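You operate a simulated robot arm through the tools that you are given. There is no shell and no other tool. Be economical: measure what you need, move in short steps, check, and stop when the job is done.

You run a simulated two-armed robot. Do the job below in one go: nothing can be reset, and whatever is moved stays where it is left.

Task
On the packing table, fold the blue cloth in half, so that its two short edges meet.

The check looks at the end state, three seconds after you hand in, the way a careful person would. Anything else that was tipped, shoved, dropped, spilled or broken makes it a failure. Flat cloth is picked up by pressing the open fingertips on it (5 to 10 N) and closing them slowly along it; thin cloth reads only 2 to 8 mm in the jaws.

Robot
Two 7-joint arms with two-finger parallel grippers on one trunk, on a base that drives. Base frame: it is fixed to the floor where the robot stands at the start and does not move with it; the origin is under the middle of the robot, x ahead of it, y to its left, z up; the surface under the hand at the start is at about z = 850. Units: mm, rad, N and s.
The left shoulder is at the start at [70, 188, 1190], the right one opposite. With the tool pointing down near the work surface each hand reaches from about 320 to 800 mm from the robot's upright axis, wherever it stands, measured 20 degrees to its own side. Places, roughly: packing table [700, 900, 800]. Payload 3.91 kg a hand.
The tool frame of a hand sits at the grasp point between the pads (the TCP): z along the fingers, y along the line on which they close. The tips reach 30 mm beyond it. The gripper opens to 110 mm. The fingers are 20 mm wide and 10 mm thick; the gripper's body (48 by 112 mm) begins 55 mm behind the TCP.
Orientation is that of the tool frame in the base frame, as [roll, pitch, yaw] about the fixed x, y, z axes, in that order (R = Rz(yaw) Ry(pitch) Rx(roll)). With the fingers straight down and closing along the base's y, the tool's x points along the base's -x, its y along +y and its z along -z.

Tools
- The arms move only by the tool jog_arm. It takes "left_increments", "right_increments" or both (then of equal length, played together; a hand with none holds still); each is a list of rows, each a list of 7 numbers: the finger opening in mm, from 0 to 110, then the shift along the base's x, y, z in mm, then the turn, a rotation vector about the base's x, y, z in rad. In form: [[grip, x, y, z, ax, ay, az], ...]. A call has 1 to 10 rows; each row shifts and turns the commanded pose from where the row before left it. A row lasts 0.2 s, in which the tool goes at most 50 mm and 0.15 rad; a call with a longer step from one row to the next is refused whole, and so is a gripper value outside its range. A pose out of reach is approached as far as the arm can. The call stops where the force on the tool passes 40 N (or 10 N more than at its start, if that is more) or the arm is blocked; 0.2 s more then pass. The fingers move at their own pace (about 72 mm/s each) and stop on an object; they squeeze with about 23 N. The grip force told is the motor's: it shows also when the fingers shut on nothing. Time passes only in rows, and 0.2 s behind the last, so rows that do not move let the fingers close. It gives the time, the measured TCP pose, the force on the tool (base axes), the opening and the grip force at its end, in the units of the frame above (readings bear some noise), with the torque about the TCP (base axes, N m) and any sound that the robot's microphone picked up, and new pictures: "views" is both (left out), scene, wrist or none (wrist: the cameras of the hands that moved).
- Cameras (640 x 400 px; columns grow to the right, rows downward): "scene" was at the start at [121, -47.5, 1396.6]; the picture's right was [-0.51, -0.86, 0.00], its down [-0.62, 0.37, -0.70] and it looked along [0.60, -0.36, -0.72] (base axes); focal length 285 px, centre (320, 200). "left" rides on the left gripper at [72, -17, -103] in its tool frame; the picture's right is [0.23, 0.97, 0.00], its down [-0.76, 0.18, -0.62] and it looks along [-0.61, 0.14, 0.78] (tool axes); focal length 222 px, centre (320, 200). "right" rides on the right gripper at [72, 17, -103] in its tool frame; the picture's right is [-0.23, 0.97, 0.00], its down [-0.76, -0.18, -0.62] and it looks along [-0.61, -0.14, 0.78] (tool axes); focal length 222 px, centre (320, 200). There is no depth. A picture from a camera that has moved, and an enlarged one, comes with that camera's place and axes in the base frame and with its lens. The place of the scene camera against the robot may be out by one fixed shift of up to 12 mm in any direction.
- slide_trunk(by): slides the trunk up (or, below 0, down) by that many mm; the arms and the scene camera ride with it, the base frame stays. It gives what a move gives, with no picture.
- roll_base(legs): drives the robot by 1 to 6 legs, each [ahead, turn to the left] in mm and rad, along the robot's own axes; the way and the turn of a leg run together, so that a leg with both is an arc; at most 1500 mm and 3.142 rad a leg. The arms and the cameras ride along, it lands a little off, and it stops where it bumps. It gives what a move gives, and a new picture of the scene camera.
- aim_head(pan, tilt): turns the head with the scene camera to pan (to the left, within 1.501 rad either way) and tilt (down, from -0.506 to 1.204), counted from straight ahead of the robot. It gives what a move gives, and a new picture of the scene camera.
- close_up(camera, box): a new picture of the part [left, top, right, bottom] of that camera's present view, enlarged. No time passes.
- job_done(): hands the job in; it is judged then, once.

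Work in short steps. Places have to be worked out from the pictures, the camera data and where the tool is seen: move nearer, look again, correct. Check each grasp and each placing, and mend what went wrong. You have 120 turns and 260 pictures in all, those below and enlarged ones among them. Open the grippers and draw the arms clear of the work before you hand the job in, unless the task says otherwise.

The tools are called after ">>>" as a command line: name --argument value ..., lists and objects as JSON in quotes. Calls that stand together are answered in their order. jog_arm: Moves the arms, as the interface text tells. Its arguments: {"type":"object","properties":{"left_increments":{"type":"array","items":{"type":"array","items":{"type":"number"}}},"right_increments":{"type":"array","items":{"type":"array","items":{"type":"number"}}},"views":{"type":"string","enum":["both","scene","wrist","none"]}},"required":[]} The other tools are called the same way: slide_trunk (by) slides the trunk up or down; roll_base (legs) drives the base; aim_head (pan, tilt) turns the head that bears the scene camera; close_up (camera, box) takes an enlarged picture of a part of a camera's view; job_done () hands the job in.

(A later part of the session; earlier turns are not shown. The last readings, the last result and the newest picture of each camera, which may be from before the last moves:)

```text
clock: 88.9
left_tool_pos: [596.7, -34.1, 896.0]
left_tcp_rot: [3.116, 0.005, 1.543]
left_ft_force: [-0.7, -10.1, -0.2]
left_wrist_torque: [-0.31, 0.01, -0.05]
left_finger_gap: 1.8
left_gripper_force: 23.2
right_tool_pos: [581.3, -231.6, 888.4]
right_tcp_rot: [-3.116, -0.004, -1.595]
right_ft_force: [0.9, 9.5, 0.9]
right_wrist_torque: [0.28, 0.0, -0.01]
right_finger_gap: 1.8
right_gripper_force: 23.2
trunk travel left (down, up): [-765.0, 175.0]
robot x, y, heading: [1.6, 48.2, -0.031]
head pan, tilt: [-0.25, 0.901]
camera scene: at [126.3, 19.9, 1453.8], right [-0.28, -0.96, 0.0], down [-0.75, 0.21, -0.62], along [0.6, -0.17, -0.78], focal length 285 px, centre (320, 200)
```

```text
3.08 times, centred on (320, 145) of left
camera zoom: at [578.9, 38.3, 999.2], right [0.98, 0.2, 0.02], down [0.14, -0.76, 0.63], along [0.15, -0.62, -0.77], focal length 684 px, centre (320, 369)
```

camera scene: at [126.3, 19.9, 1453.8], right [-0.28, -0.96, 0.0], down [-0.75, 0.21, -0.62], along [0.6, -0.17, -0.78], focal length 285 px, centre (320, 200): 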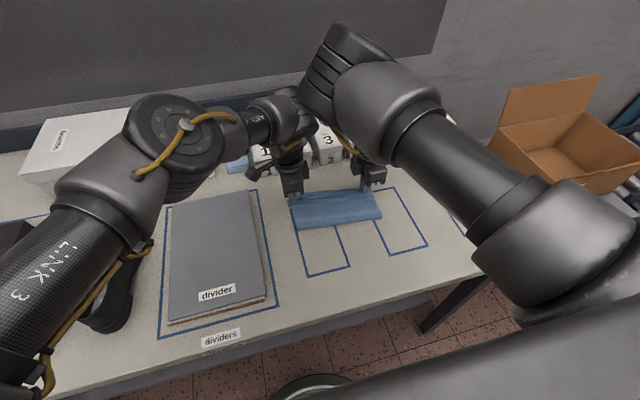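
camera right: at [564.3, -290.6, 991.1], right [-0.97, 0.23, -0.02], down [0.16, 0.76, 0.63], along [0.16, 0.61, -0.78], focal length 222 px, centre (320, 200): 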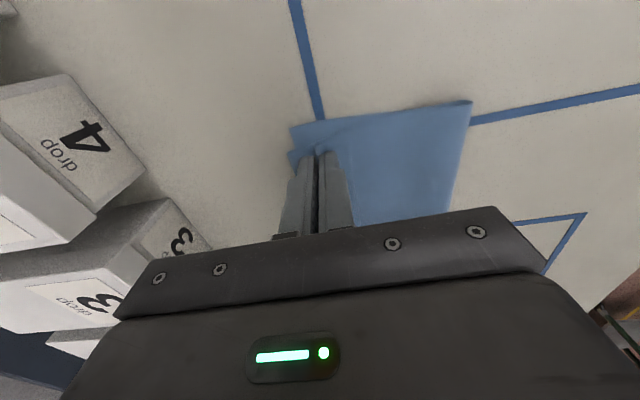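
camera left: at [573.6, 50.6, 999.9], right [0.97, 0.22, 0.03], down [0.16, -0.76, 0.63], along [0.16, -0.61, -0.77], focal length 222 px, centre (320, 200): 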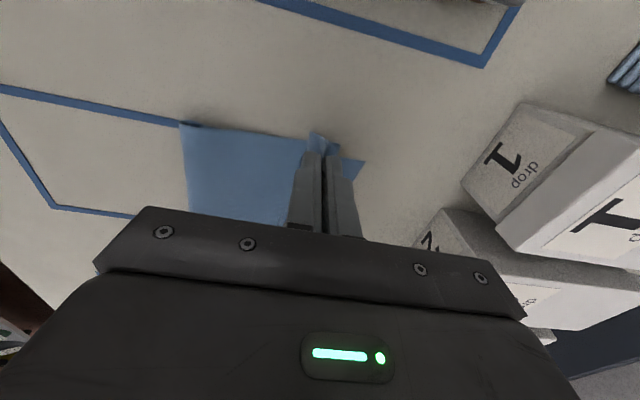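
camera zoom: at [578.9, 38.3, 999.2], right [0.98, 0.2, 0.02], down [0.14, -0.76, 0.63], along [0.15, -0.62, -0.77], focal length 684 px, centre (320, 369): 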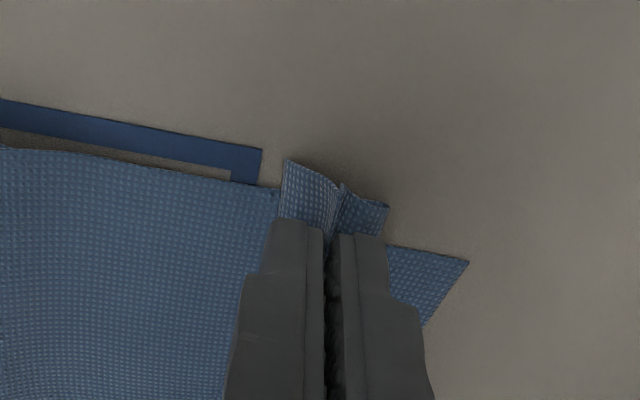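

The lip is folded back over the top layer, with some slack in a loop. I'll relieve the side tension, lower, release gently and see how it relaxes.

>>> jog_arm --left_increments '[[0, 0, 0, -4, 0, 0, 0], [0, 0, 0, -4, 0, 0, 0], [4, 0, 0, 0, 0, 0, 0], [10, 0, 0, 0, 0, 0, 0], [18, 0, 0, 0, 0, 0, 0], [26, 0, 0, 2, 0, 0, 0], [30, 0, 0, 10, 0, 0, 0], [30, 0, 0, 20, 0, 0, 0], [30, 0, 0, 30, 0, 0, 0], [30, 0, 0, 30, 0, 0, 0]]' --right_increments '[[0, 0, 5, 0, 0, 0, 0], [0, 0, 3, 0, 0, 0, 0], [4, 0, 0, 0, 0, 0, 0], [10, 0, 0, 0, 0, 0, 0], [18, 0, 0, 0, 0, 0, 0], [26, 0, 0, 2, 0, 0, 0], [30, 0, 0, 10, 0, 0, 0], [30, 0, 0, 20, 0, 0, 0], [30, 0, 0, 30, 0, 0, 0], [30, 0, 0, 30, 0, 0, 0]]'

```text
clock: 91.1
left_tool_pos: [596.6, -35.8, 983.3]
left_tcp_rot: [3.113, 0.003, 1.544]
left_ft_force: [0.3, -0.4, -0.4]
left_wrist_torque: [0.0, -0.01, -0.03]
left_finger_gap: 30.0
left_gripper_force: 0.1
right_tool_pos: [581.8, -222.5, 980.5]
right_tcp_rot: [-3.118, -0.001, -1.595]
right_ft_force: [0.2, 0.1, 0.1]
right_wrist_torque: [-0.01, 0.03, 0.01]
right_finger_gap: 29.9
right_gripper_force: 0.0
trunk travel left (down, up): [-765.0, 175.0]
robot x, y, heading: [6.2, 46.1, -0.03]
head pan, tilt: [-0.25, 0.901]
camera scene: at [125.2, 18.6, 1453.8], right [-0.28, -0.96, 0.0], down [-0.75, 0.22, -0.62], along [0.6, -0.17, -0.78], focal length 285 px, centre (320, 200)
camera right: at [563.1, -295.7, 1084.0], right [-0.97, 0.25, -0.02], down [0.18, 0.76, 0.63], along [0.18, 0.6, -0.78], focal length 222 px, centre (320, 200)
camera left: at [579.7, 37.7, 1086.5], right [0.98, 0.2, 0.03], down [0.14, -0.76, 0.63], along [0.15, -0.61, -0.78], focal length 222 px, centre (320, 200)
```

scene: 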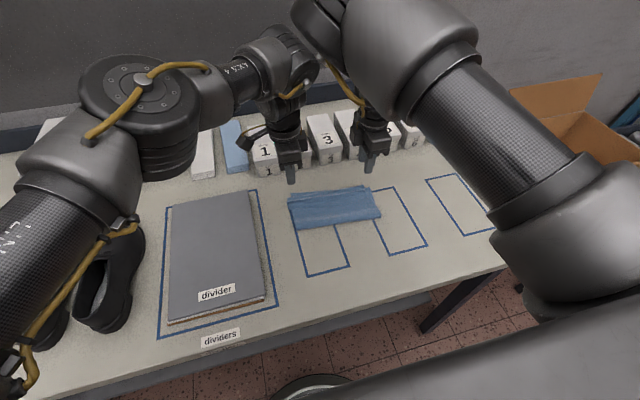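
right: 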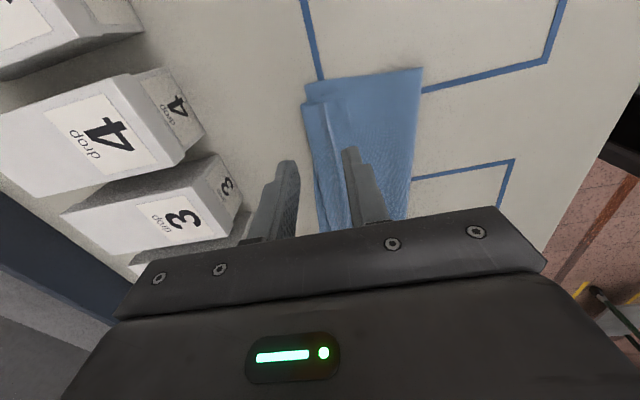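
left: 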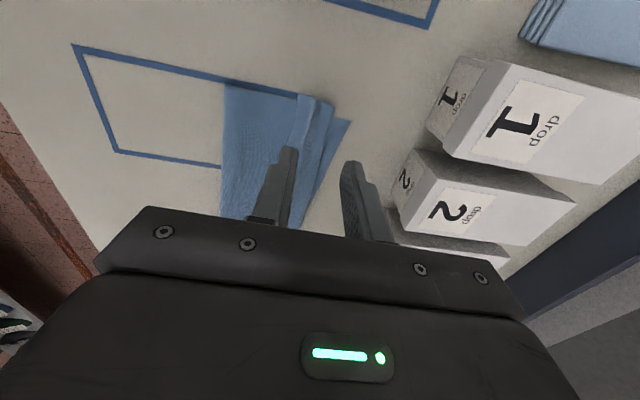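

>>> close_up --camera "scene" --box '[270, 170, 400, 245]'

>>> close_up --camera "right" --box '[270, 50, 450, 220]'

>>> close_up --camera "left" --box '[200, 60, 380, 230]'

```text
4.92 times, centred on (335, 208) of scene
camera zoom: at [125.2, 18.6, 1453.8], right [-0.28, -0.96, 0.0], down [-0.75, 0.22, -0.62], along [0.6, -0.17, -0.78], focal length 1403 px, centre (246, 163)
```

zoom: 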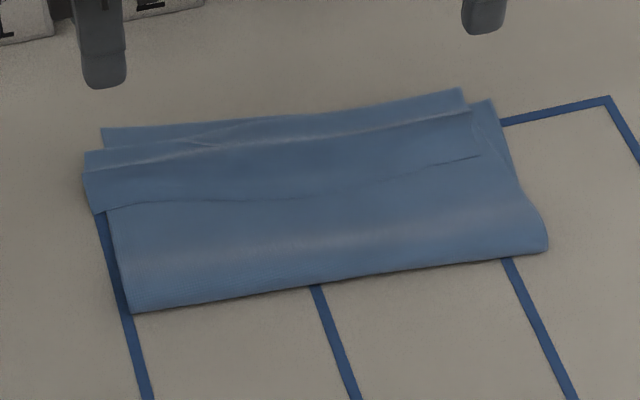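

```text
2.35 times, centred on (360, 135) of right
camera zoom: at [563.1, -295.7, 1084.0], right [-0.97, 0.25, -0.02], down [0.18, 0.76, 0.63], along [0.18, 0.6, -0.78], focal length 523 px, centre (226, 353)
```

zoom: 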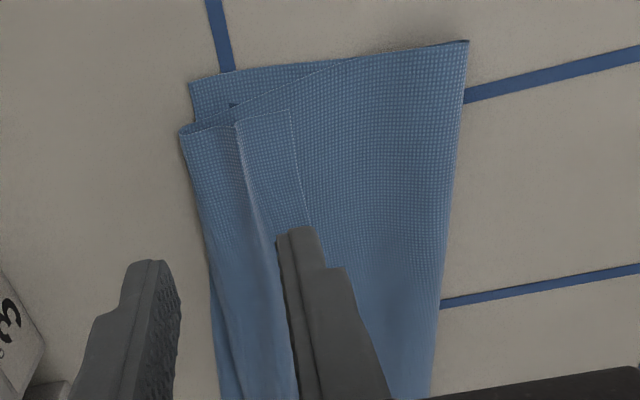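

```text
2.35 times, centred on (290, 145) of left
camera zoom: at [579.7, 37.7, 1086.5], right [0.98, 0.2, 0.03], down [0.14, -0.76, 0.63], along [0.15, -0.61, -0.78], focal length 523 px, centre (391, 329)
```

zoom: 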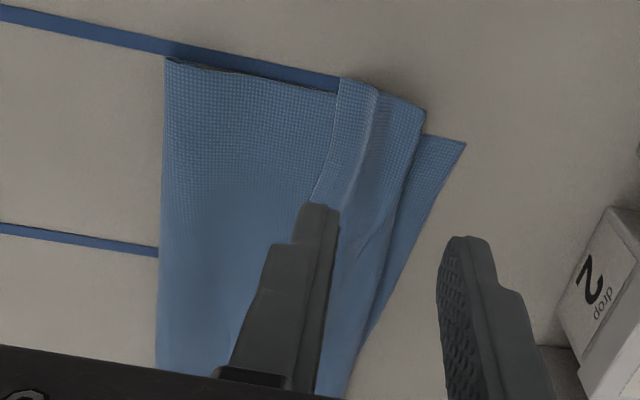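

The lip stays folded back (no spring), and the crease advanced too far (x≈490–507). I'll regrasp right at the free edge with a very small lip, so the residual fold-back is negligible, and redo the fold on a lower path. First hover low over the flap edges with jaws at 14, levelled.

>>> jog_arm --left_increments '[[14, -4, 0, -25, 0, 0.014, 0], [14, -4, -1, -25, 0, 0.014, 0], [14, 0, 0, -22, 0, 0, 0]]' --right_increments '[[14, -5, 1, -25, 0, 0.012, 0], [14, -5, 1, -25, 0, 0.012, 0], [14, 0, 0, -20, 0, 0, 0]]' --views "none"

>>> close_up --camera "left" --box '[200, 80, 420, 230]'

>>> close_up --camera "right" --box '[220, 80, 440, 230]'

```text
clock: 91.9
left_tool_pos: [588.8, -36.7, 909.1]
left_tcp_rot: [-3.14, 0.005, 1.542]
left_ft_force: [0.3, 0.7, -0.7]
left_wrist_torque: [0.02, 0.01, 0.04]
left_finger_gap: 14.0
left_gripper_force: 0.0
right_tool_pos: [572.8, -221.2, 908.1]
right_tcp_rot: [-3.14, -0.002, -1.595]
right_ft_force: [0.0, -1.5, 0.2]
right_wrist_torque: [0.03, 0.0, 0.02]
right_finger_gap: 14.0
right_gripper_force: 0.1
trunk travel left (down, up): [-765.0, 175.0]
robot x, y, heading: [2.4, 44.7, -0.028]
head pan, tilt: [-0.25, 0.901]
```

```text
2.67 times, centred on (310, 155) of left
camera zoom: at [574.5, 37.2, 1012.8], right [0.98, 0.2, 0.0], down [0.16, -0.76, 0.63], along [0.12, -0.61, -0.78], focal length 592 px, centre (347, 320)
```

zoom: 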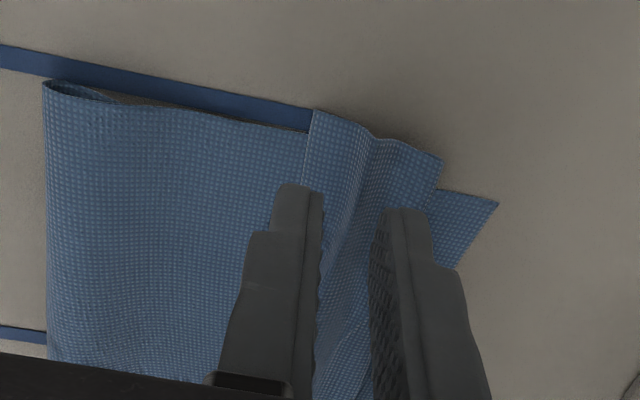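

```text
2.67 times, centred on (330, 155) of right
camera zoom: at [555.9, -293.8, 1011.3], right [-0.97, 0.25, 0.0], down [0.2, 0.76, 0.62], along [0.16, 0.6, -0.78], focal length 592 px, centre (293, 320)
```

zoom: 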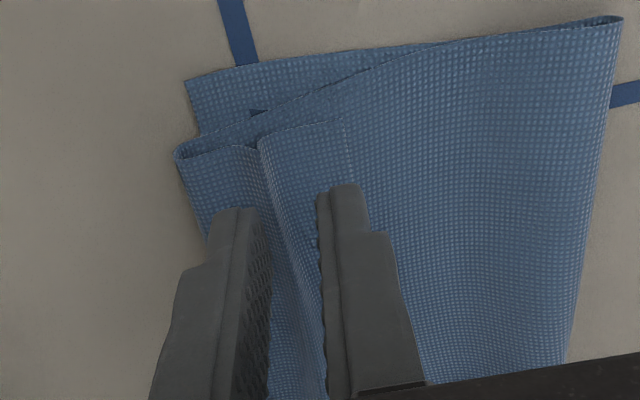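

Edges are at x≈576 (left) and 558 (right); finger faces will land 6–8 mm inside. Lower towards contact.

>>> jog_arm --left_increments '[[14, 0, 0, -12, 0, 0, 0], [14, 0, 0, -8, 0, 0, 0], [14, 0, 0, -3, 0, 0, 0]]' --right_increments '[[14, -2, 0, -12, 0, 0, 0], [14, 0, 0, -8, 0, 0, 0], [14, 0, 0, -3, 0, 0, 0]]' --views "none"

```text
clock: 92.7
left_tool_pos: [587.9, -37.3, 886.3]
left_tcp_rot: [-3.141, 0.005, 1.543]
left_ft_force: [-0.7, 0.5, -0.6]
left_wrist_torque: [0.01, -0.01, 0.02]
left_finger_gap: 14.1
left_gripper_force: 0.1
right_tool_pos: [568.1, -222.4, 884.7]
right_tcp_rot: [-3.141, -0.002, -1.596]
right_ft_force: [-0.2, -0.2, -0.2]
right_wrist_torque: [0.0, -0.01, 0.03]
right_finger_gap: 13.8
right_gripper_force: 0.0
trunk travel left (down, up): [-765.0, 175.0]
robot x, y, heading: [3.7, 44.0, -0.03]
head pan, tilt: [-0.25, 0.901]
```

>>> jog_arm --left_increments '[[14, 0, 0, -2, 0, 0, 0], [14, 0, 0, -1, 0, 0, 0]]' --right_increments '[[14, 2, 0, -1.5, 0, 0, 0], [14, 0, 0, -0.7, 0, 0, 0]]' --views "wrist"

```text
clock: 93.3
left_tool_pos: [587.2, -34.1, 881.8]
left_tcp_rot: [-3.141, 0.005, 1.542]
left_ft_force: [-0.6, -0.2, 5.2]
left_wrist_torque: [-0.04, -0.03, 0.01]
left_finger_gap: 13.9
left_gripper_force: 0.1
right_tool_pos: [570.4, -220.0, 885.0]
right_tcp_rot: [-3.141, -0.001, -1.595]
right_ft_force: [-0.2, -0.6, 0.7]
right_wrist_torque: [0.01, 0.0, 0.01]
right_finger_gap: 13.8
right_gripper_force: 0.0
trunk travel left (down, up): [-765.0, 175.0]
robot x, y, heading: [3.1, 48.5, -0.03]
head pan, tilt: [-0.25, 0.901]
camera right: at [553.7, -293.4, 987.3], right [-0.97, 0.25, 0.0], down [0.2, 0.76, 0.62], along [0.16, 0.6, -0.78], focal length 222 px, centre (320, 200)
camera left: at [572.7, 38.0, 985.8], right [0.98, 0.2, 0.0], down [0.16, -0.76, 0.63], along [0.12, -0.61, -0.78], focal length 222 px, centre (320, 200)
```

right: 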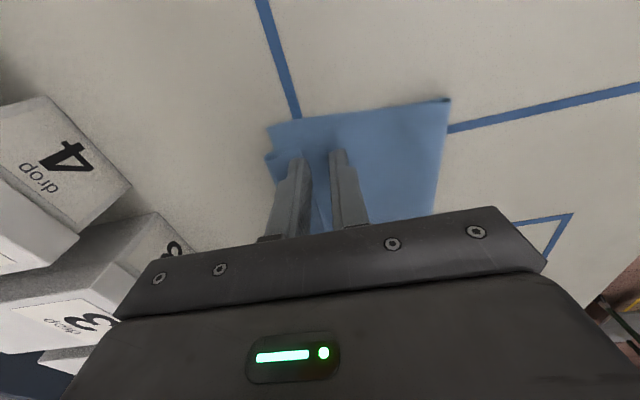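
left: 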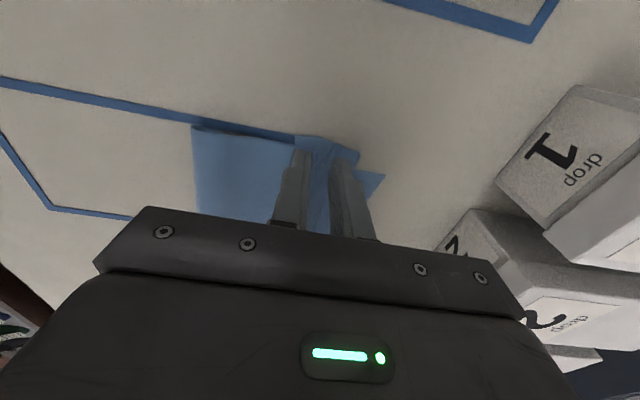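

Left presses with 5 N; the right needs ~1 mm more. Zoom on both while at it.

>>> jog_arm --right_increments '[[14, 0, 0, -1.2, 0, 0, 0], [14, 0, 0, -0.8, 0, 0, 0]]' --views "none"

>>> close_up --camera "right" --box '[250, 90, 400, 210]'

>>> close_up --camera "left" --box '[240, 100, 390, 220]'

```text
clock: 93.9
left_tool_pos: [588.6, -34.9, 881.9]
left_tcp_rot: [3.14, 0.006, 1.543]
left_ft_force: [-0.4, -0.5, 5.4]
left_wrist_torque: [-0.05, -0.04, -0.01]
left_finger_gap: 13.8
left_gripper_force: 0.0
right_tool_pos: [569.5, -221.3, 882.8]
right_tcp_rot: [-3.14, -0.002, -1.595]
right_ft_force: [0.4, 0.9, 3.4]
right_wrist_torque: [-0.01, -0.09, 0.03]
right_finger_gap: 14.1
right_gripper_force: 0.1
trunk travel left (down, up): [-765.0, 175.0]
robot x, y, heading: [3.7, 47.9, -0.033]
head pan, tilt: [-0.25, 0.901]
```

```text
3.33 times, centred on (325, 150) of right
camera zoom: at [552.6, -293.9, 986.2], right [-0.97, 0.25, 0.0], down [0.2, 0.76, 0.62], along [0.16, 0.6, -0.78], focal length 740 px, centre (303, 367)
```

zoom: 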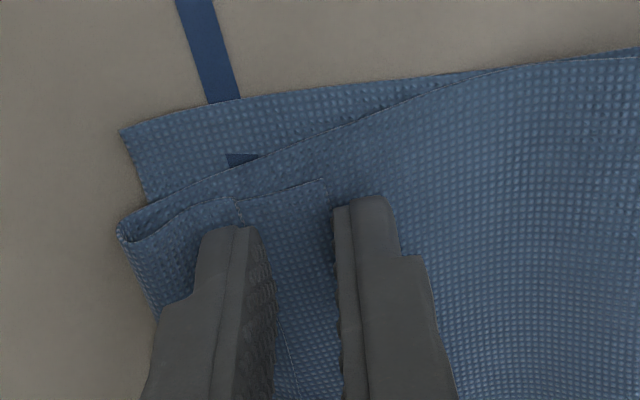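

```text
3.33 times, centred on (315, 160) of left
camera zoom: at [572.4, 38.3, 985.9], right [0.98, 0.2, 0.0], down [0.16, -0.76, 0.63], along [0.12, -0.61, -0.78], focal length 740 px, centre (337, 333)
```

zoom: 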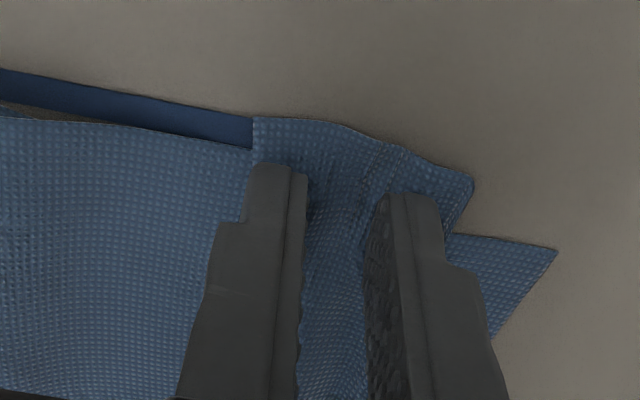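

Right's outer finger is just off the edge, left's lip is ~10 mm. Shift right +6 and left −4 in x, then press again.

>>> jog_arm --left_increments '[[14, 0, 0, 3, 0, 0, 0], [14, -4, 0, 0, 0, 0, 0], [14, 0, 0, -3, 0, 0, 0]]' --right_increments '[[14, 0, 0, 3, 0, 0, 0], [14, 6, 0, 0, 0, 0, 0], [14, 0, 0, -3.4, 0, 0, 0]]' --views "none"

>>> close_up --camera "right" --box '[250, 90, 400, 210]'

>>> close_up --camera "left" --box '[240, 100, 390, 220]'

```text
clock: 94.7
left_tool_pos: [583.6, -35.6, 881.8]
left_tcp_rot: [3.142, 0.005, 1.544]
left_ft_force: [0.3, -0.5, 3.1]
left_wrist_torque: [0.0, -0.01, 0.01]
left_finger_gap: 13.9
left_gripper_force: 0.1
right_tool_pos: [576.1, -220.9, 882.6]
right_tcp_rot: [-3.141, -0.004, -1.596]
right_ft_force: [0.1, -0.1, 3.0]
right_wrist_torque: [0.03, -0.1, -0.01]
right_finger_gap: 13.8
right_gripper_force: 0.0
trunk travel left (down, up): [-765.0, 175.0]
robot x, y, heading: [8.5, 46.1, -0.032]
head pan, tilt: [-0.25, 0.901]
```

```text
3.33 times, centred on (325, 150) of right
camera zoom: at [559.0, -293.3, 986.4], right [-0.97, 0.25, 0.0], down [0.2, 0.76, 0.62], along [0.16, 0.6, -0.78], focal length 740 px, centre (303, 367)
```

zoom: 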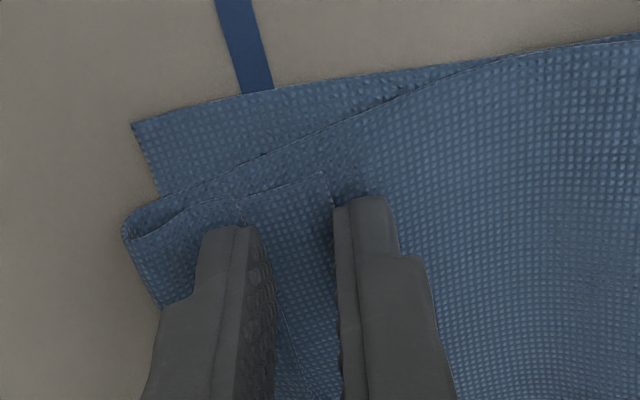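

```text
3.33 times, centred on (315, 160) of left
camera zoom: at [569.0, 37.0, 986.0], right [0.98, 0.2, 0.0], down [0.16, -0.76, 0.63], along [0.12, -0.61, -0.78], focal length 740 px, centre (337, 333)
```

zoom: 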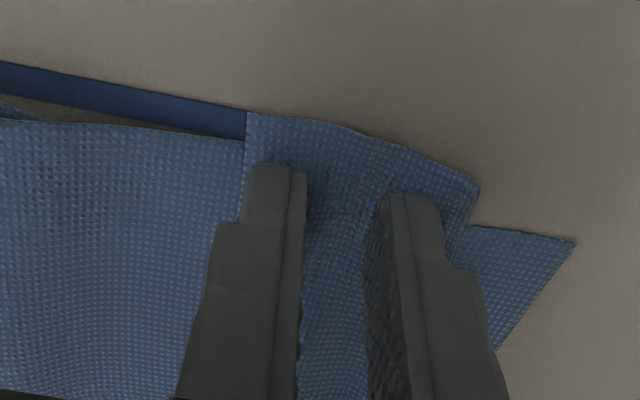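

Right is now effectively at zero lip, which is ideal; left still has ~8 mm. Lift the left clear, shift −6, press again, and increase the right's pressure slightly.

>>> jog_arm --left_increments '[[14, 0, 0, 12, 0, 0, 0], [14, -6, 0, 0, 0, 0, 0], [14, 0, 0, -10, 0, 0, 0], [14, 0, 0, -2.4, 0, 0, 0]]' --right_increments '[[14, 0, 0, 0, 0, 0, 0], [14, 0, 0, 0, 0, 0, 0], [14, 2, 0, -0.3, 0, 0, 0], [14, 0, 0, -0.3, 0, 0, 0]]' --views "none"

>>> close_up --camera "right" --box '[250, 90, 400, 210]'

>>> close_up --camera "left" --box '[240, 100, 390, 220]'

```text
clock: 95.7
left_tool_pos: [578.1, -35.6, 883.2]
left_tcp_rot: [-3.14, 0.005, 1.544]
left_ft_force: [0.8, -0.5, 0.6]
left_wrist_torque: [-0.01, -0.03, 0.02]
left_finger_gap: 14.2
left_gripper_force: 0.1
right_tool_pos: [577.8, -220.9, 882.6]
right_tcp_rot: [-3.14, -0.003, -1.595]
right_ft_force: [-1.5, -0.3, 8.8]
right_wrist_torque: [-0.06, -0.04, 0.03]
right_finger_gap: 13.4
right_gripper_force: 0.0
trunk travel left (down, up): [-765.0, 175.0]
robot x, y, heading: [2.7, 50.3, -0.032]
head pan, tilt: [-0.25, 0.901]
```

```text
3.33 times, centred on (325, 150) of right
camera zoom: at [560.8, -293.0, 986.0], right [-0.97, 0.25, 0.0], down [0.2, 0.76, 0.62], along [0.16, 0.6, -0.78], focal length 740 px, centre (303, 367)
```

zoom: 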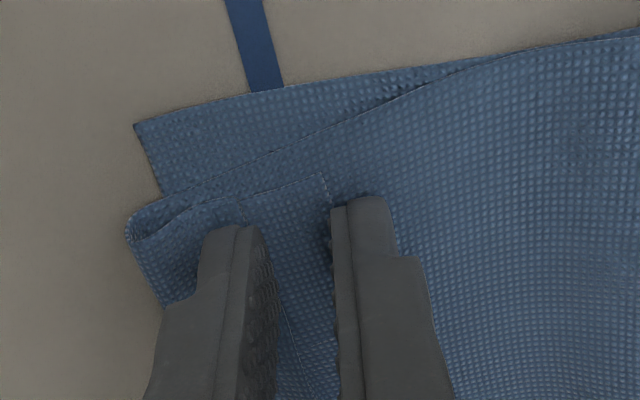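

```text
3.33 times, centred on (315, 160) of left
camera zoom: at [562.9, 36.9, 986.2], right [0.98, 0.2, 0.0], down [0.16, -0.76, 0.63], along [0.12, -0.61, -0.78], focal length 740 px, centre (337, 333)
```

zoom: 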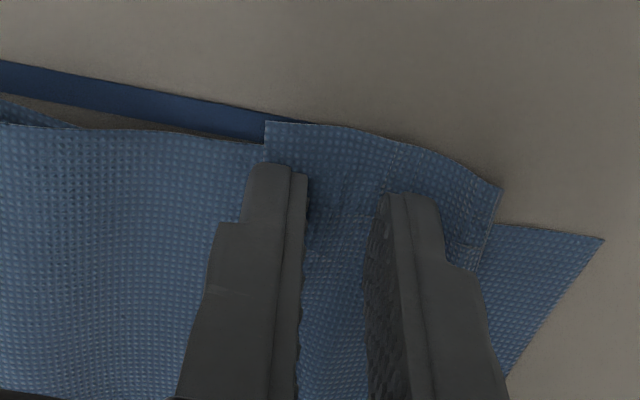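

Good: left lip ~6 mm, right ~0. Press left a touch more and close slowly.

>>> jog_arm --left_increments '[[14, 0, 0, -0.8, 0, 0, 0], [14, 0, 0, -0.4, 0, 0, 0], [12, 0, 0, 0, 0, 0, 0], [10, 0, 0, 0, 0, 0, 0], [8, 0, 0, 0, 0, 0, 0], [6, 0, 0, 0, 0, 0, 0], [4, 0, 0, 0, 0, 0, 0], [2, 0, 0, 0, 0, 0, 0], [0, 0, 0, 0, 0, 0, 0], [0, 0, 0, 0, 0, 0, 0]]' --right_increments '[[14, 0, 0, 0, 0, 0, 0], [14, 0, 0, 0, 0, 0, 0], [12, 0, 0, 0, 0, 0, 0], [10, 0, 0, 0, 0, 0, 0], [8, 0, 0, 0, 0, 0, 0], [6, 0, 0, 0, 0, 0, 0], [4, 0, 0, 0, 0, 0, 0], [2, 0, 0, 0, 0, 0, 0], [0, 0, 0, 0, 0, 0, 0], [0, 0, 0, 0, 0, 0, 0]]' --views "none"

>>> close_up --camera "right" --box '[250, 90, 400, 210]'

>>> close_up --camera "left" --box '[240, 100, 390, 220]'

```text
clock: 97.9
left_tool_pos: [576.8, -36.1, 882.7]
left_tcp_rot: [3.141, 0.005, 1.543]
left_ft_force: [1.4, -1.1, 22.9]
left_wrist_torque: [-0.1, 0.01, 0.0]
left_finger_gap: 1.9
left_gripper_force: 23.2
right_tool_pos: [576.7, -220.3, 883.0]
right_tcp_rot: [-3.14, -0.001, -1.595]
right_ft_force: [0.0, 0.7, 2.9]
right_wrist_torque: [0.02, -0.02, -0.02]
right_finger_gap: 0.0
right_gripper_force: 22.5
trunk travel left (down, up): [-765.0, 175.0]
robot x, y, heading: [3.1, 48.7, -0.03]
head pan, tilt: [-0.25, 0.901]
```

```text
3.33 times, centred on (325, 150) of right
camera zoom: at [559.7, -293.0, 986.3], right [-0.97, 0.25, 0.0], down [0.2, 0.76, 0.62], along [0.16, 0.6, -0.78], focal length 740 px, centre (303, 367)
```

zoom: 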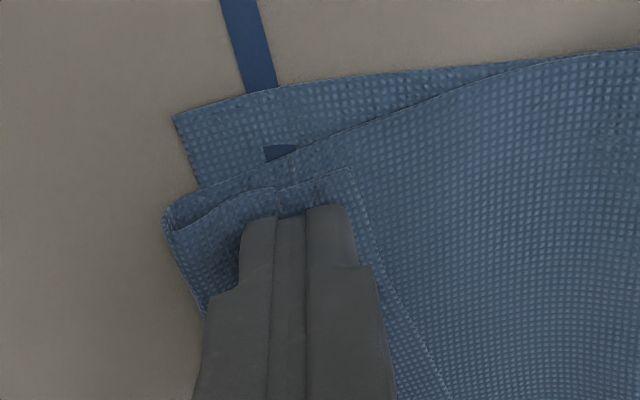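

```text
3.33 times, centred on (315, 160) of left
camera zoom: at [562.4, 36.7, 985.5], right [0.98, 0.2, 0.0], down [0.16, -0.76, 0.63], along [0.13, -0.61, -0.78], focal length 740 px, centre (337, 333)
```

zoom: 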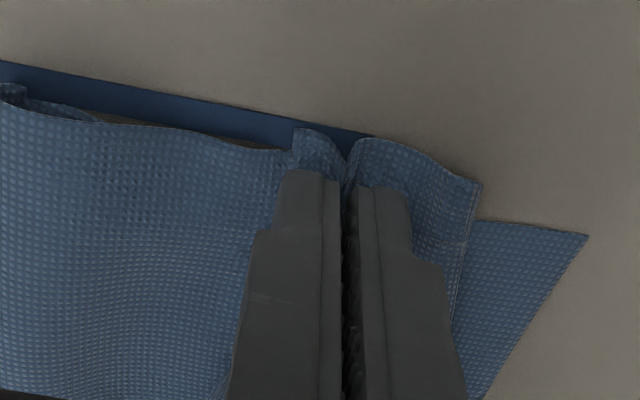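

Left gripped (1.9 mm); right closed on nothing. Lift and reopen the right to 22, shift +6, and press again.

>>> jog_arm --left_increments '[[0, 0, 0, 0.5, 0, 0, 0], [0, 0, 0, 0.5, 0, 0, 0], [0, 0, 0, 0, 0, 0, 0], [0, 0, 0, 0, 0, 0, 0], [0, 0, 0, 0, 0, 0, 0], [0, 0, 0, 0, 0, 0, 0]]' --right_increments '[[0, 0, 0, 8, 0, 0, 0], [10, 0, 0, 12, 0, 0, 0], [22, 6, 0, 0, 0, 0, 0], [22, 0, 0, -10, 0, 0, 0], [22, 0, 0, -8, 0, 0, 0], [22, 0, 0, -2.5, 0, 0, 0]]' --views "none"

>>> close_up --camera "right" --box '[250, 90, 400, 210]'

```text
clock: 99.3
left_tool_pos: [576.2, -36.0, 882.0]
left_tcp_rot: [3.141, 0.006, 1.542]
left_ft_force: [1.4, 0.7, 22.6]
left_wrist_torque: [-0.06, 0.03, -0.01]
left_finger_gap: 1.5
left_gripper_force: 22.9
right_tool_pos: [583.4, -222.0, 883.1]
right_tcp_rot: [-3.141, -0.003, -1.597]
right_ft_force: [-0.5, -0.9, 1.0]
right_wrist_torque: [-0.02, 0.01, 0.03]
right_finger_gap: 21.9
right_gripper_force: 0.0
trunk travel left (down, up): [-765.0, 175.0]
robot x, y, heading: [1.4, 46.3, -0.033]
head pan, tilt: [-0.25, 0.901]
```

```text
3.33 times, centred on (325, 150) of right
camera zoom: at [565.7, -294.6, 986.0], right [-0.97, 0.25, 0.0], down [0.2, 0.76, 0.62], along [0.16, 0.6, -0.78], focal length 740 px, centre (303, 367)
```

zoom: 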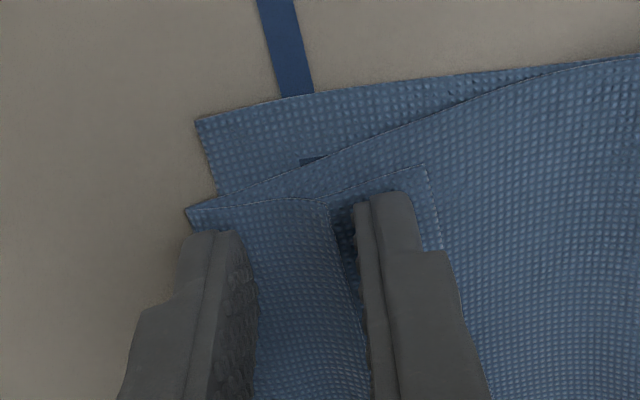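

Now the lip is ~13 mm and the outer finger is at the far hinge; shift −6 (lifting first), press ~6 N.

>>> jog_arm --right_increments '[[22, 0, 0, 14, 0, 0, 0], [22, -6, 0, 0, 0, 0, 0], [22, 0, 0, -10, 0, 0, 0], [22, 0, 0, -4, 0, 0, 0], [22, 0, 0, -1, 0, 0, 0]]' --views "none"

>>> close_up --camera "right" --box '[250, 90, 400, 210]'

```text
clock: 100.5
left_tool_pos: [577.0, -36.4, 883.3]
left_tcp_rot: [3.139, 0.006, 1.541]
left_ft_force: [2.1, 0.1, 20.7]
left_wrist_torque: [-0.05, -0.02, -0.01]
left_finger_gap: 1.6
left_gripper_force: 22.6
right_tool_pos: [578.1, -222.5, 882.2]
right_tcp_rot: [-3.139, -0.003, -1.595]
right_ft_force: [0.1, -0.4, 8.7]
right_wrist_torque: [-0.02, -0.05, 0.02]
right_finger_gap: 21.9
right_gripper_force: 0.0
trunk travel left (down, up): [-765.0, 175.0]
robot x, y, heading: [4.7, 49.8, -0.031]
head pan, tilt: [-0.25, 0.901]
```

```text
3.33 times, centred on (325, 150) of right
camera zoom: at [561.1, -294.2, 985.7], right [-0.97, 0.25, 0.0], down [0.19, 0.76, 0.62], along [0.16, 0.6, -0.78], focal length 740 px, centre (303, 367)
```

zoom: 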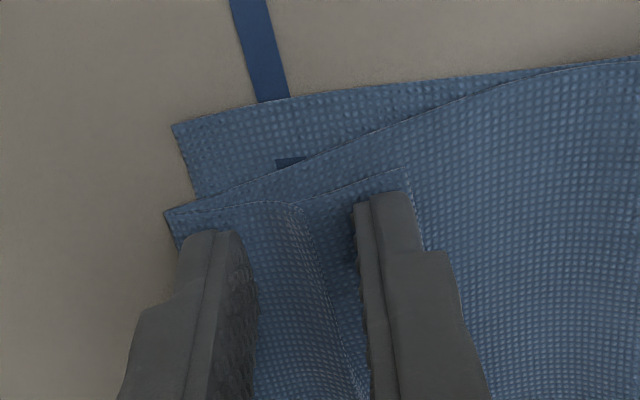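

Good placement, with the flap already bulging up between the fingers. Close slowly.

>>> jog_arm --right_increments '[[19, 0, 0, 0, 0, 0, 0], [16, 0, 0, 0, 0, 0, 0], [13, 0, 0, 0, 0, 0, 0], [10, 0, 0, 0, 0, 0, 0], [7, 0, 0, 0, 0, 0, 0], [4, 0, 0, 0, 0, 0, 0], [2, 0, 0, 0, 0, 0, 0], [0, 0, 0, 0, 0, 0, 0], [0, 0, 0, 0, 0, 0, 0]]' --views "none"

>>> jog_arm --left_increments '[[0, 0, 0, 10, 0, 0, 0], [0, 0, 0, 10, 0, 0, 0], [0, 0, 0, 10, 0, 0, 0]]' --right_increments '[[0, 0, 0, 10, 0, 0, 0], [0, 0, 0, 10, 0, 0, 0], [0, 0, 0, 10, 0, 0, 0]]'

```text
clock: 102.5
left_tool_pos: [576.0, -35.7, 883.8]
left_tcp_rot: [3.139, 0.005, 1.542]
left_ft_force: [1.6, -0.9, 10.8]
left_wrist_torque: [-0.08, -0.03, 0.02]
left_finger_gap: 1.6
left_gripper_force: 23.1
right_tool_pos: [577.5, -221.7, 881.6]
right_tcp_rot: [-3.138, -0.004, -1.595]
right_ft_force: [1.7, -1.6, 23.6]
right_wrist_torque: [-0.06, -0.15, -0.02]
right_finger_gap: 4.9
right_gripper_force: 22.3
trunk travel left (down, up): [-765.0, 175.0]
robot x, y, heading: [1.0, 45.2, -0.028]
head pan, tilt: [-0.25, 0.901]
```

```text
clock: 103.3
left_tool_pos: [579.3, -35.6, 910.4]
left_tcp_rot: [-3.14, 0.003, 1.543]
left_ft_force: [-0.4, -1.0, 0.5]
left_wrist_torque: [0.02, 0.02, 0.01]
left_finger_gap: 1.6
left_gripper_force: 22.4
right_tool_pos: [578.2, -222.5, 909.3]
right_tcp_rot: [3.139, -0.001, -1.595]
right_ft_force: [-0.3, -0.1, 0.1]
right_wrist_torque: [-0.03, 0.0, 0.0]
right_finger_gap: 1.6
right_gripper_force: 23.0
trunk travel left (down, up): [-765.0, 175.0]
robot x, y, heading: [-0.4, 47.4, -0.028]
head pan, tilt: [-0.25, 0.901]
camera scene: at [126.4, 18.1, 1453.7], right [-0.28, -0.96, 0.0], down [-0.75, 0.22, -0.62], along [0.6, -0.17, -0.78], focal length 285 px, centre (320, 200)
camera right: at [561.3, -294.1, 1012.6], right [-0.97, 0.25, 0.0], down [0.2, 0.76, 0.62], along [0.16, 0.6, -0.78], focal length 222 px, centre (320, 200)
camera left: at [564.9, 36.1, 1013.9], right [0.98, 0.2, 0.0], down [0.16, -0.76, 0.63], along [0.12, -0.61, -0.78], focal length 222 px, centre (320, 200)
```

scene: 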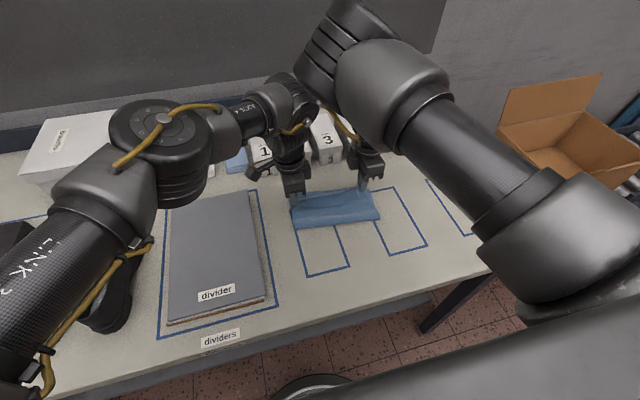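
right: 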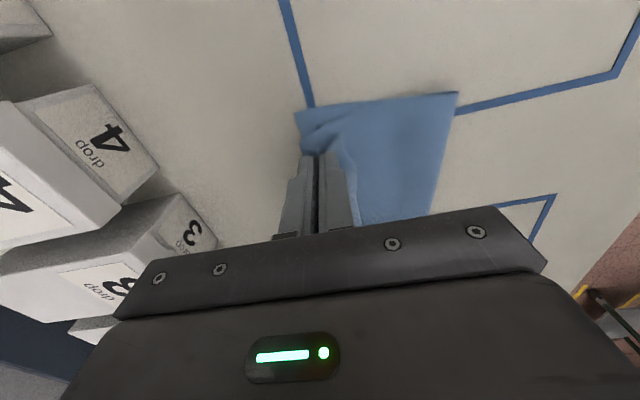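
left: 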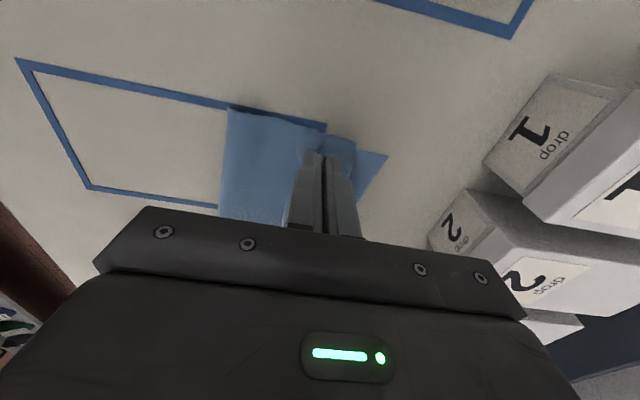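

Both hold. Lift higher while going back (−x) to see what is held and to let the crease roll back.

>>> jog_arm --left_increments '[[0, -8, 0, 14, 0, 0, 0], [0, -12, 0, 14, 0, 0, 0], [0, -16, 0, 12, 0, 0, 0], [0, -20, 0, 8, 0, 0, 0], [0, -20, 0, 4, 0, 0, 0]]' --right_increments '[[0, -8, 0, 14, 0, 0, 0], [0, -12, 0, 14, 0, 0, 0], [0, -16, 0, 12, 0, 0, 0], [0, -20, 0, 8, 0, 0, 0], [0, -20, 0, 4, 0, 0, 0]]'

>>> close_up --camera "scene" --box '[260, 130, 420, 240]'

```text
clock: 104.5
left_tool_pos: [502.3, -36.0, 965.2]
left_tcp_rot: [-3.14, 0.006, 1.543]
left_ft_force: [-1.3, -1.0, 0.2]
left_wrist_torque: [0.0, -0.02, 0.02]
left_finger_gap: 1.6
left_gripper_force: 22.8
right_tool_pos: [502.7, -222.2, 962.1]
right_tcp_rot: [-3.141, 0.0, -1.597]
right_ft_force: [-0.2, 0.5, 0.4]
right_wrist_torque: [-0.01, 0.0, 0.0]
right_finger_gap: 2.2
right_gripper_force: 23.1
trunk travel left (down, up): [-765.0, 175.0]
robot x, y, heading: [1.8, 48.1, -0.032]
head pan, tilt: [-0.25, 0.901]
camera scene: at [125.5, 18.4, 1453.9], right [-0.28, -0.96, 0.0], down [-0.75, 0.22, -0.62], along [0.6, -0.17, -0.78], focal length 285 px, centre (320, 200)
camera right: at [486.3, -295.0, 1066.2], right [-0.97, 0.25, 0.0], down [0.2, 0.76, 0.62], along [0.16, 0.6, -0.78], focal length 222 px, centre (320, 200)
camera left: at [487.0, 37.1, 1067.7], right [0.98, 0.2, 0.0], down [0.16, -0.76, 0.63], along [0.12, -0.61, -0.78], focal length 222 px, centre (320, 200)
```

scene: 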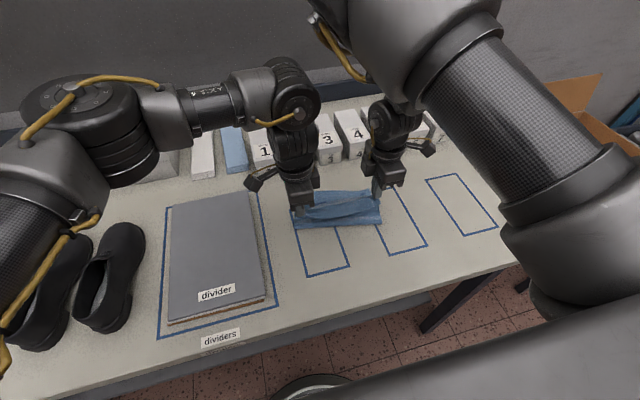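
right: 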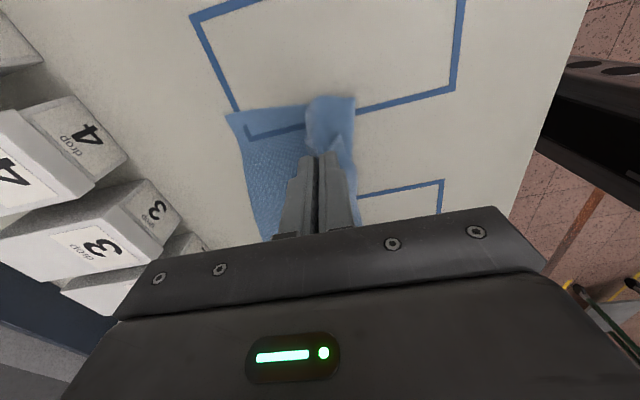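
left: 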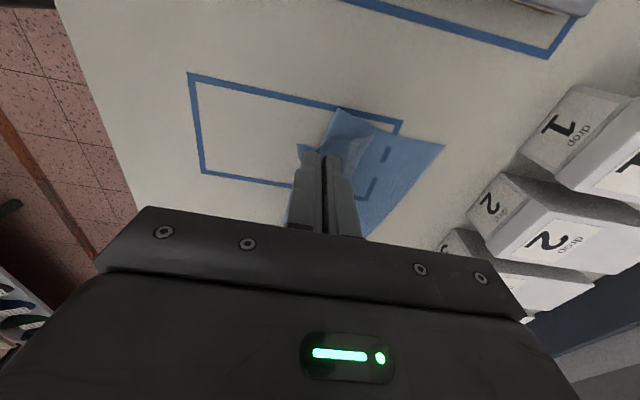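

```text
3.64 times, centred on (340, 185) of scene
camera zoom: at [125.5, 18.4, 1453.9], right [-0.28, -0.96, 0.0], down [-0.75, 0.22, -0.62], along [0.6, -0.17, -0.78], focal length 1036 px, centre (247, 254)
```

zoom: 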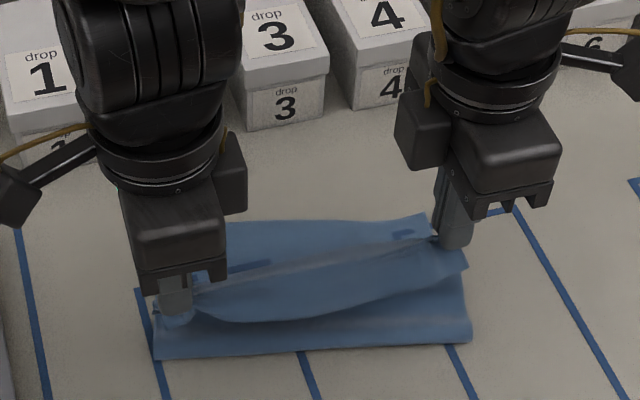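

The flap is free and both hands hold just the edge. The bottom layer is skewed (A≈(635,−36), B≈(589,−253)), so I go back with the base to lay the material out again and will fold along the skewed direction.

>>> roll_base --legs '[[-100, 0]]'

>>> jog_arm --left_increments '[[0, 3, 10, -10, 0, 0, 0], [0, 3, 10, -10, 0, 0, 0], [0, 3, 8, -10, 0, 0, 0]]' --right_increments '[[0, -8, 6, -10, 0, 0, 0], [0, -8, 6, -10, 0, 0, 0], [0, -8, 5, -10, 0, 0, 0]]'

```text
clock: 105.7
left_tool_pos: [402.8, -30.5, 961.9]
left_tcp_rot: [-3.138, 0.005, 1.546]
left_ft_force: [0.1, -0.2, -0.7]
left_wrist_torque: [-0.01, 0.02, 0.0]
left_finger_gap: 1.4
left_gripper_force: 22.9
right_tool_pos: [405.7, -217.5, 960.9]
right_tcp_rot: [3.138, 0.002, -1.594]
right_ft_force: [-0.1, 0.3, 0.1]
right_wrist_torque: [0.01, -0.04, 0.02]
right_finger_gap: 1.9
right_gripper_force: 23.4
trunk travel left (down, up): [-765.0, 175.0]
robot x, y, heading: [-93.5, 51.5, -0.026]
head pan, tilt: [-0.25, 0.901]
camera scene: at [28.5, 21.4, 1453.4], right [-0.27, -0.96, 0.0], down [-0.76, 0.21, -0.62], along [0.6, -0.17, -0.78], focal length 285 px, centre (320, 200)
```

scene: 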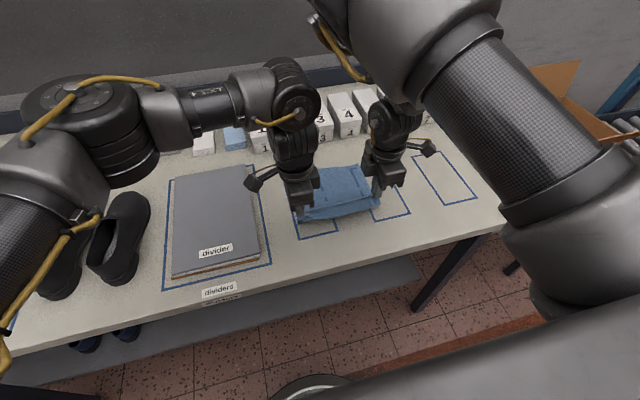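

```text
clock: 106.5
left_tool_pos: [411.3, -7.4, 932.9]
left_tcp_rot: [-3.139, 0.01, 1.541]
left_ft_force: [-2.8, -19.7, 0.1]
left_wrist_torque: [-0.58, 0.07, -0.04]
left_finger_gap: 1.0
left_gripper_force: 23.1
right_tool_pos: [383.8, -219.6, 932.5]
right_tcp_rot: [-3.141, 0.007, -1.59]
right_ft_force: [2.9, 19.1, -0.2]
right_wrist_torque: [0.53, -0.08, -0.01]
right_finger_gap: 1.9
right_gripper_force: 23.4
right hand out of reach, approached as far as the arm can: row 1, 2, 3
trunk travel left (down, up): [-765.0, 175.0]
robot x, y, heading: [-96.8, 46.2, -0.024]
head pan, tilt: [-0.25, 0.901]
camera scene: at [24.6, 21.6, 1454.0], right [-0.27, -0.96, 0.0], down [-0.75, 0.21, -0.62], along [0.6, -0.17, -0.78], focal length 285 px, centre (320, 200)
camera right: at [367.9, -292.9, 1034.9], right [-0.97, 0.25, 0.0], down [0.19, 0.75, 0.63], along [0.15, 0.61, -0.78], focal length 222 px, centre (320, 200)
camera left: at [396.4, 66.3, 1036.6], right [0.98, 0.2, 0.0], down [0.16, -0.76, 0.63], along [0.12, -0.62, -0.78], focal length 222 px, centre (320, 200)
```

scene: 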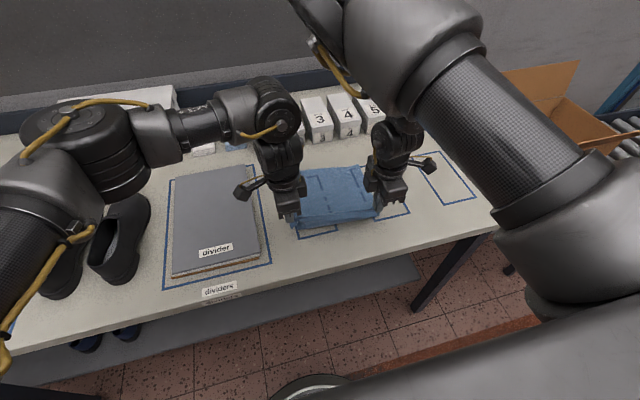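
right: 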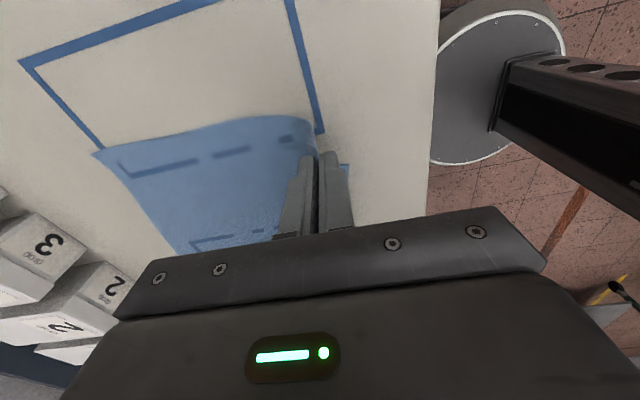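
left: 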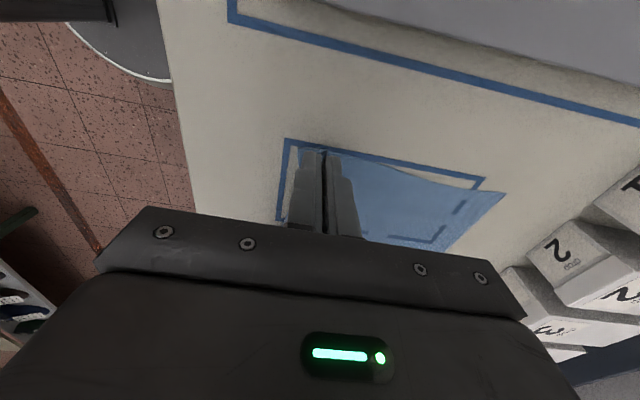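

Too much side tension (right couldn't follow). Bring the left back in.

>>> jog_arm --left_increments '[[0, -2, -8, 0, 0, 0, 0], [0, -2, -8, 0, 0, 0, 0], [0, 0, -4, 0, 0, 0, 0]]' --views "wrist"

>>> close_up --camera "scene" --box '[260, 130, 420, 240]'

```text
clock: 107.2
left_tool_pos: [408.5, -24.3, 933.4]
left_tcp_rot: [-3.141, 0.005, 1.549]
left_ft_force: [0.1, 0.3, -0.4]
left_wrist_torque: [0.0, 0.02, 0.05]
left_finger_gap: 0.0
left_gripper_force: 22.8
right_tool_pos: [386.2, -221.0, 932.2]
right_tcp_rot: [3.14, 0.002, -1.594]
right_ft_force: [0.2, 0.1, -0.3]
right_wrist_torque: [0.04, 0.03, 0.01]
right_finger_gap: 2.0
right_gripper_force: 22.9
trunk travel left (down, up): [-765.0, 175.0]
robot x, y, heading: [-100.5, 51.6, -0.027]
head pan, tilt: [-0.25, 0.901]
camera left: at [393.2, 48.5, 1036.9], right [0.98, 0.2, 0.0], down [0.16, -0.76, 0.63], along [0.13, -0.61, -0.78], focal length 222 px, centre (320, 200)
```

left: 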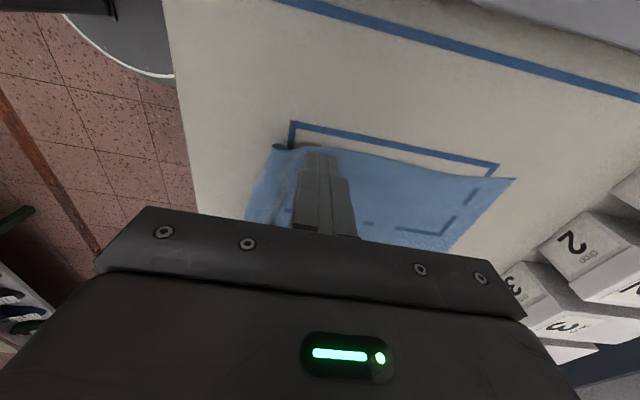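

```text
3.64 times, centred on (340, 185) of scene
camera zoom: at [26.3, 21.5, 1453.7], right [-0.27, -0.96, 0.0], down [-0.75, 0.21, -0.62], along [0.6, -0.17, -0.78], focal length 1036 px, centre (247, 254)
```

zoom: 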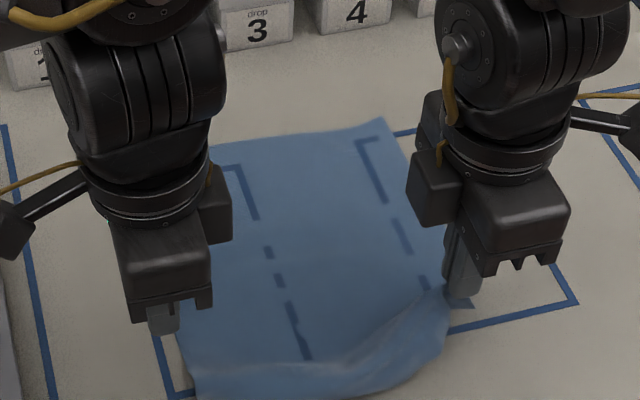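

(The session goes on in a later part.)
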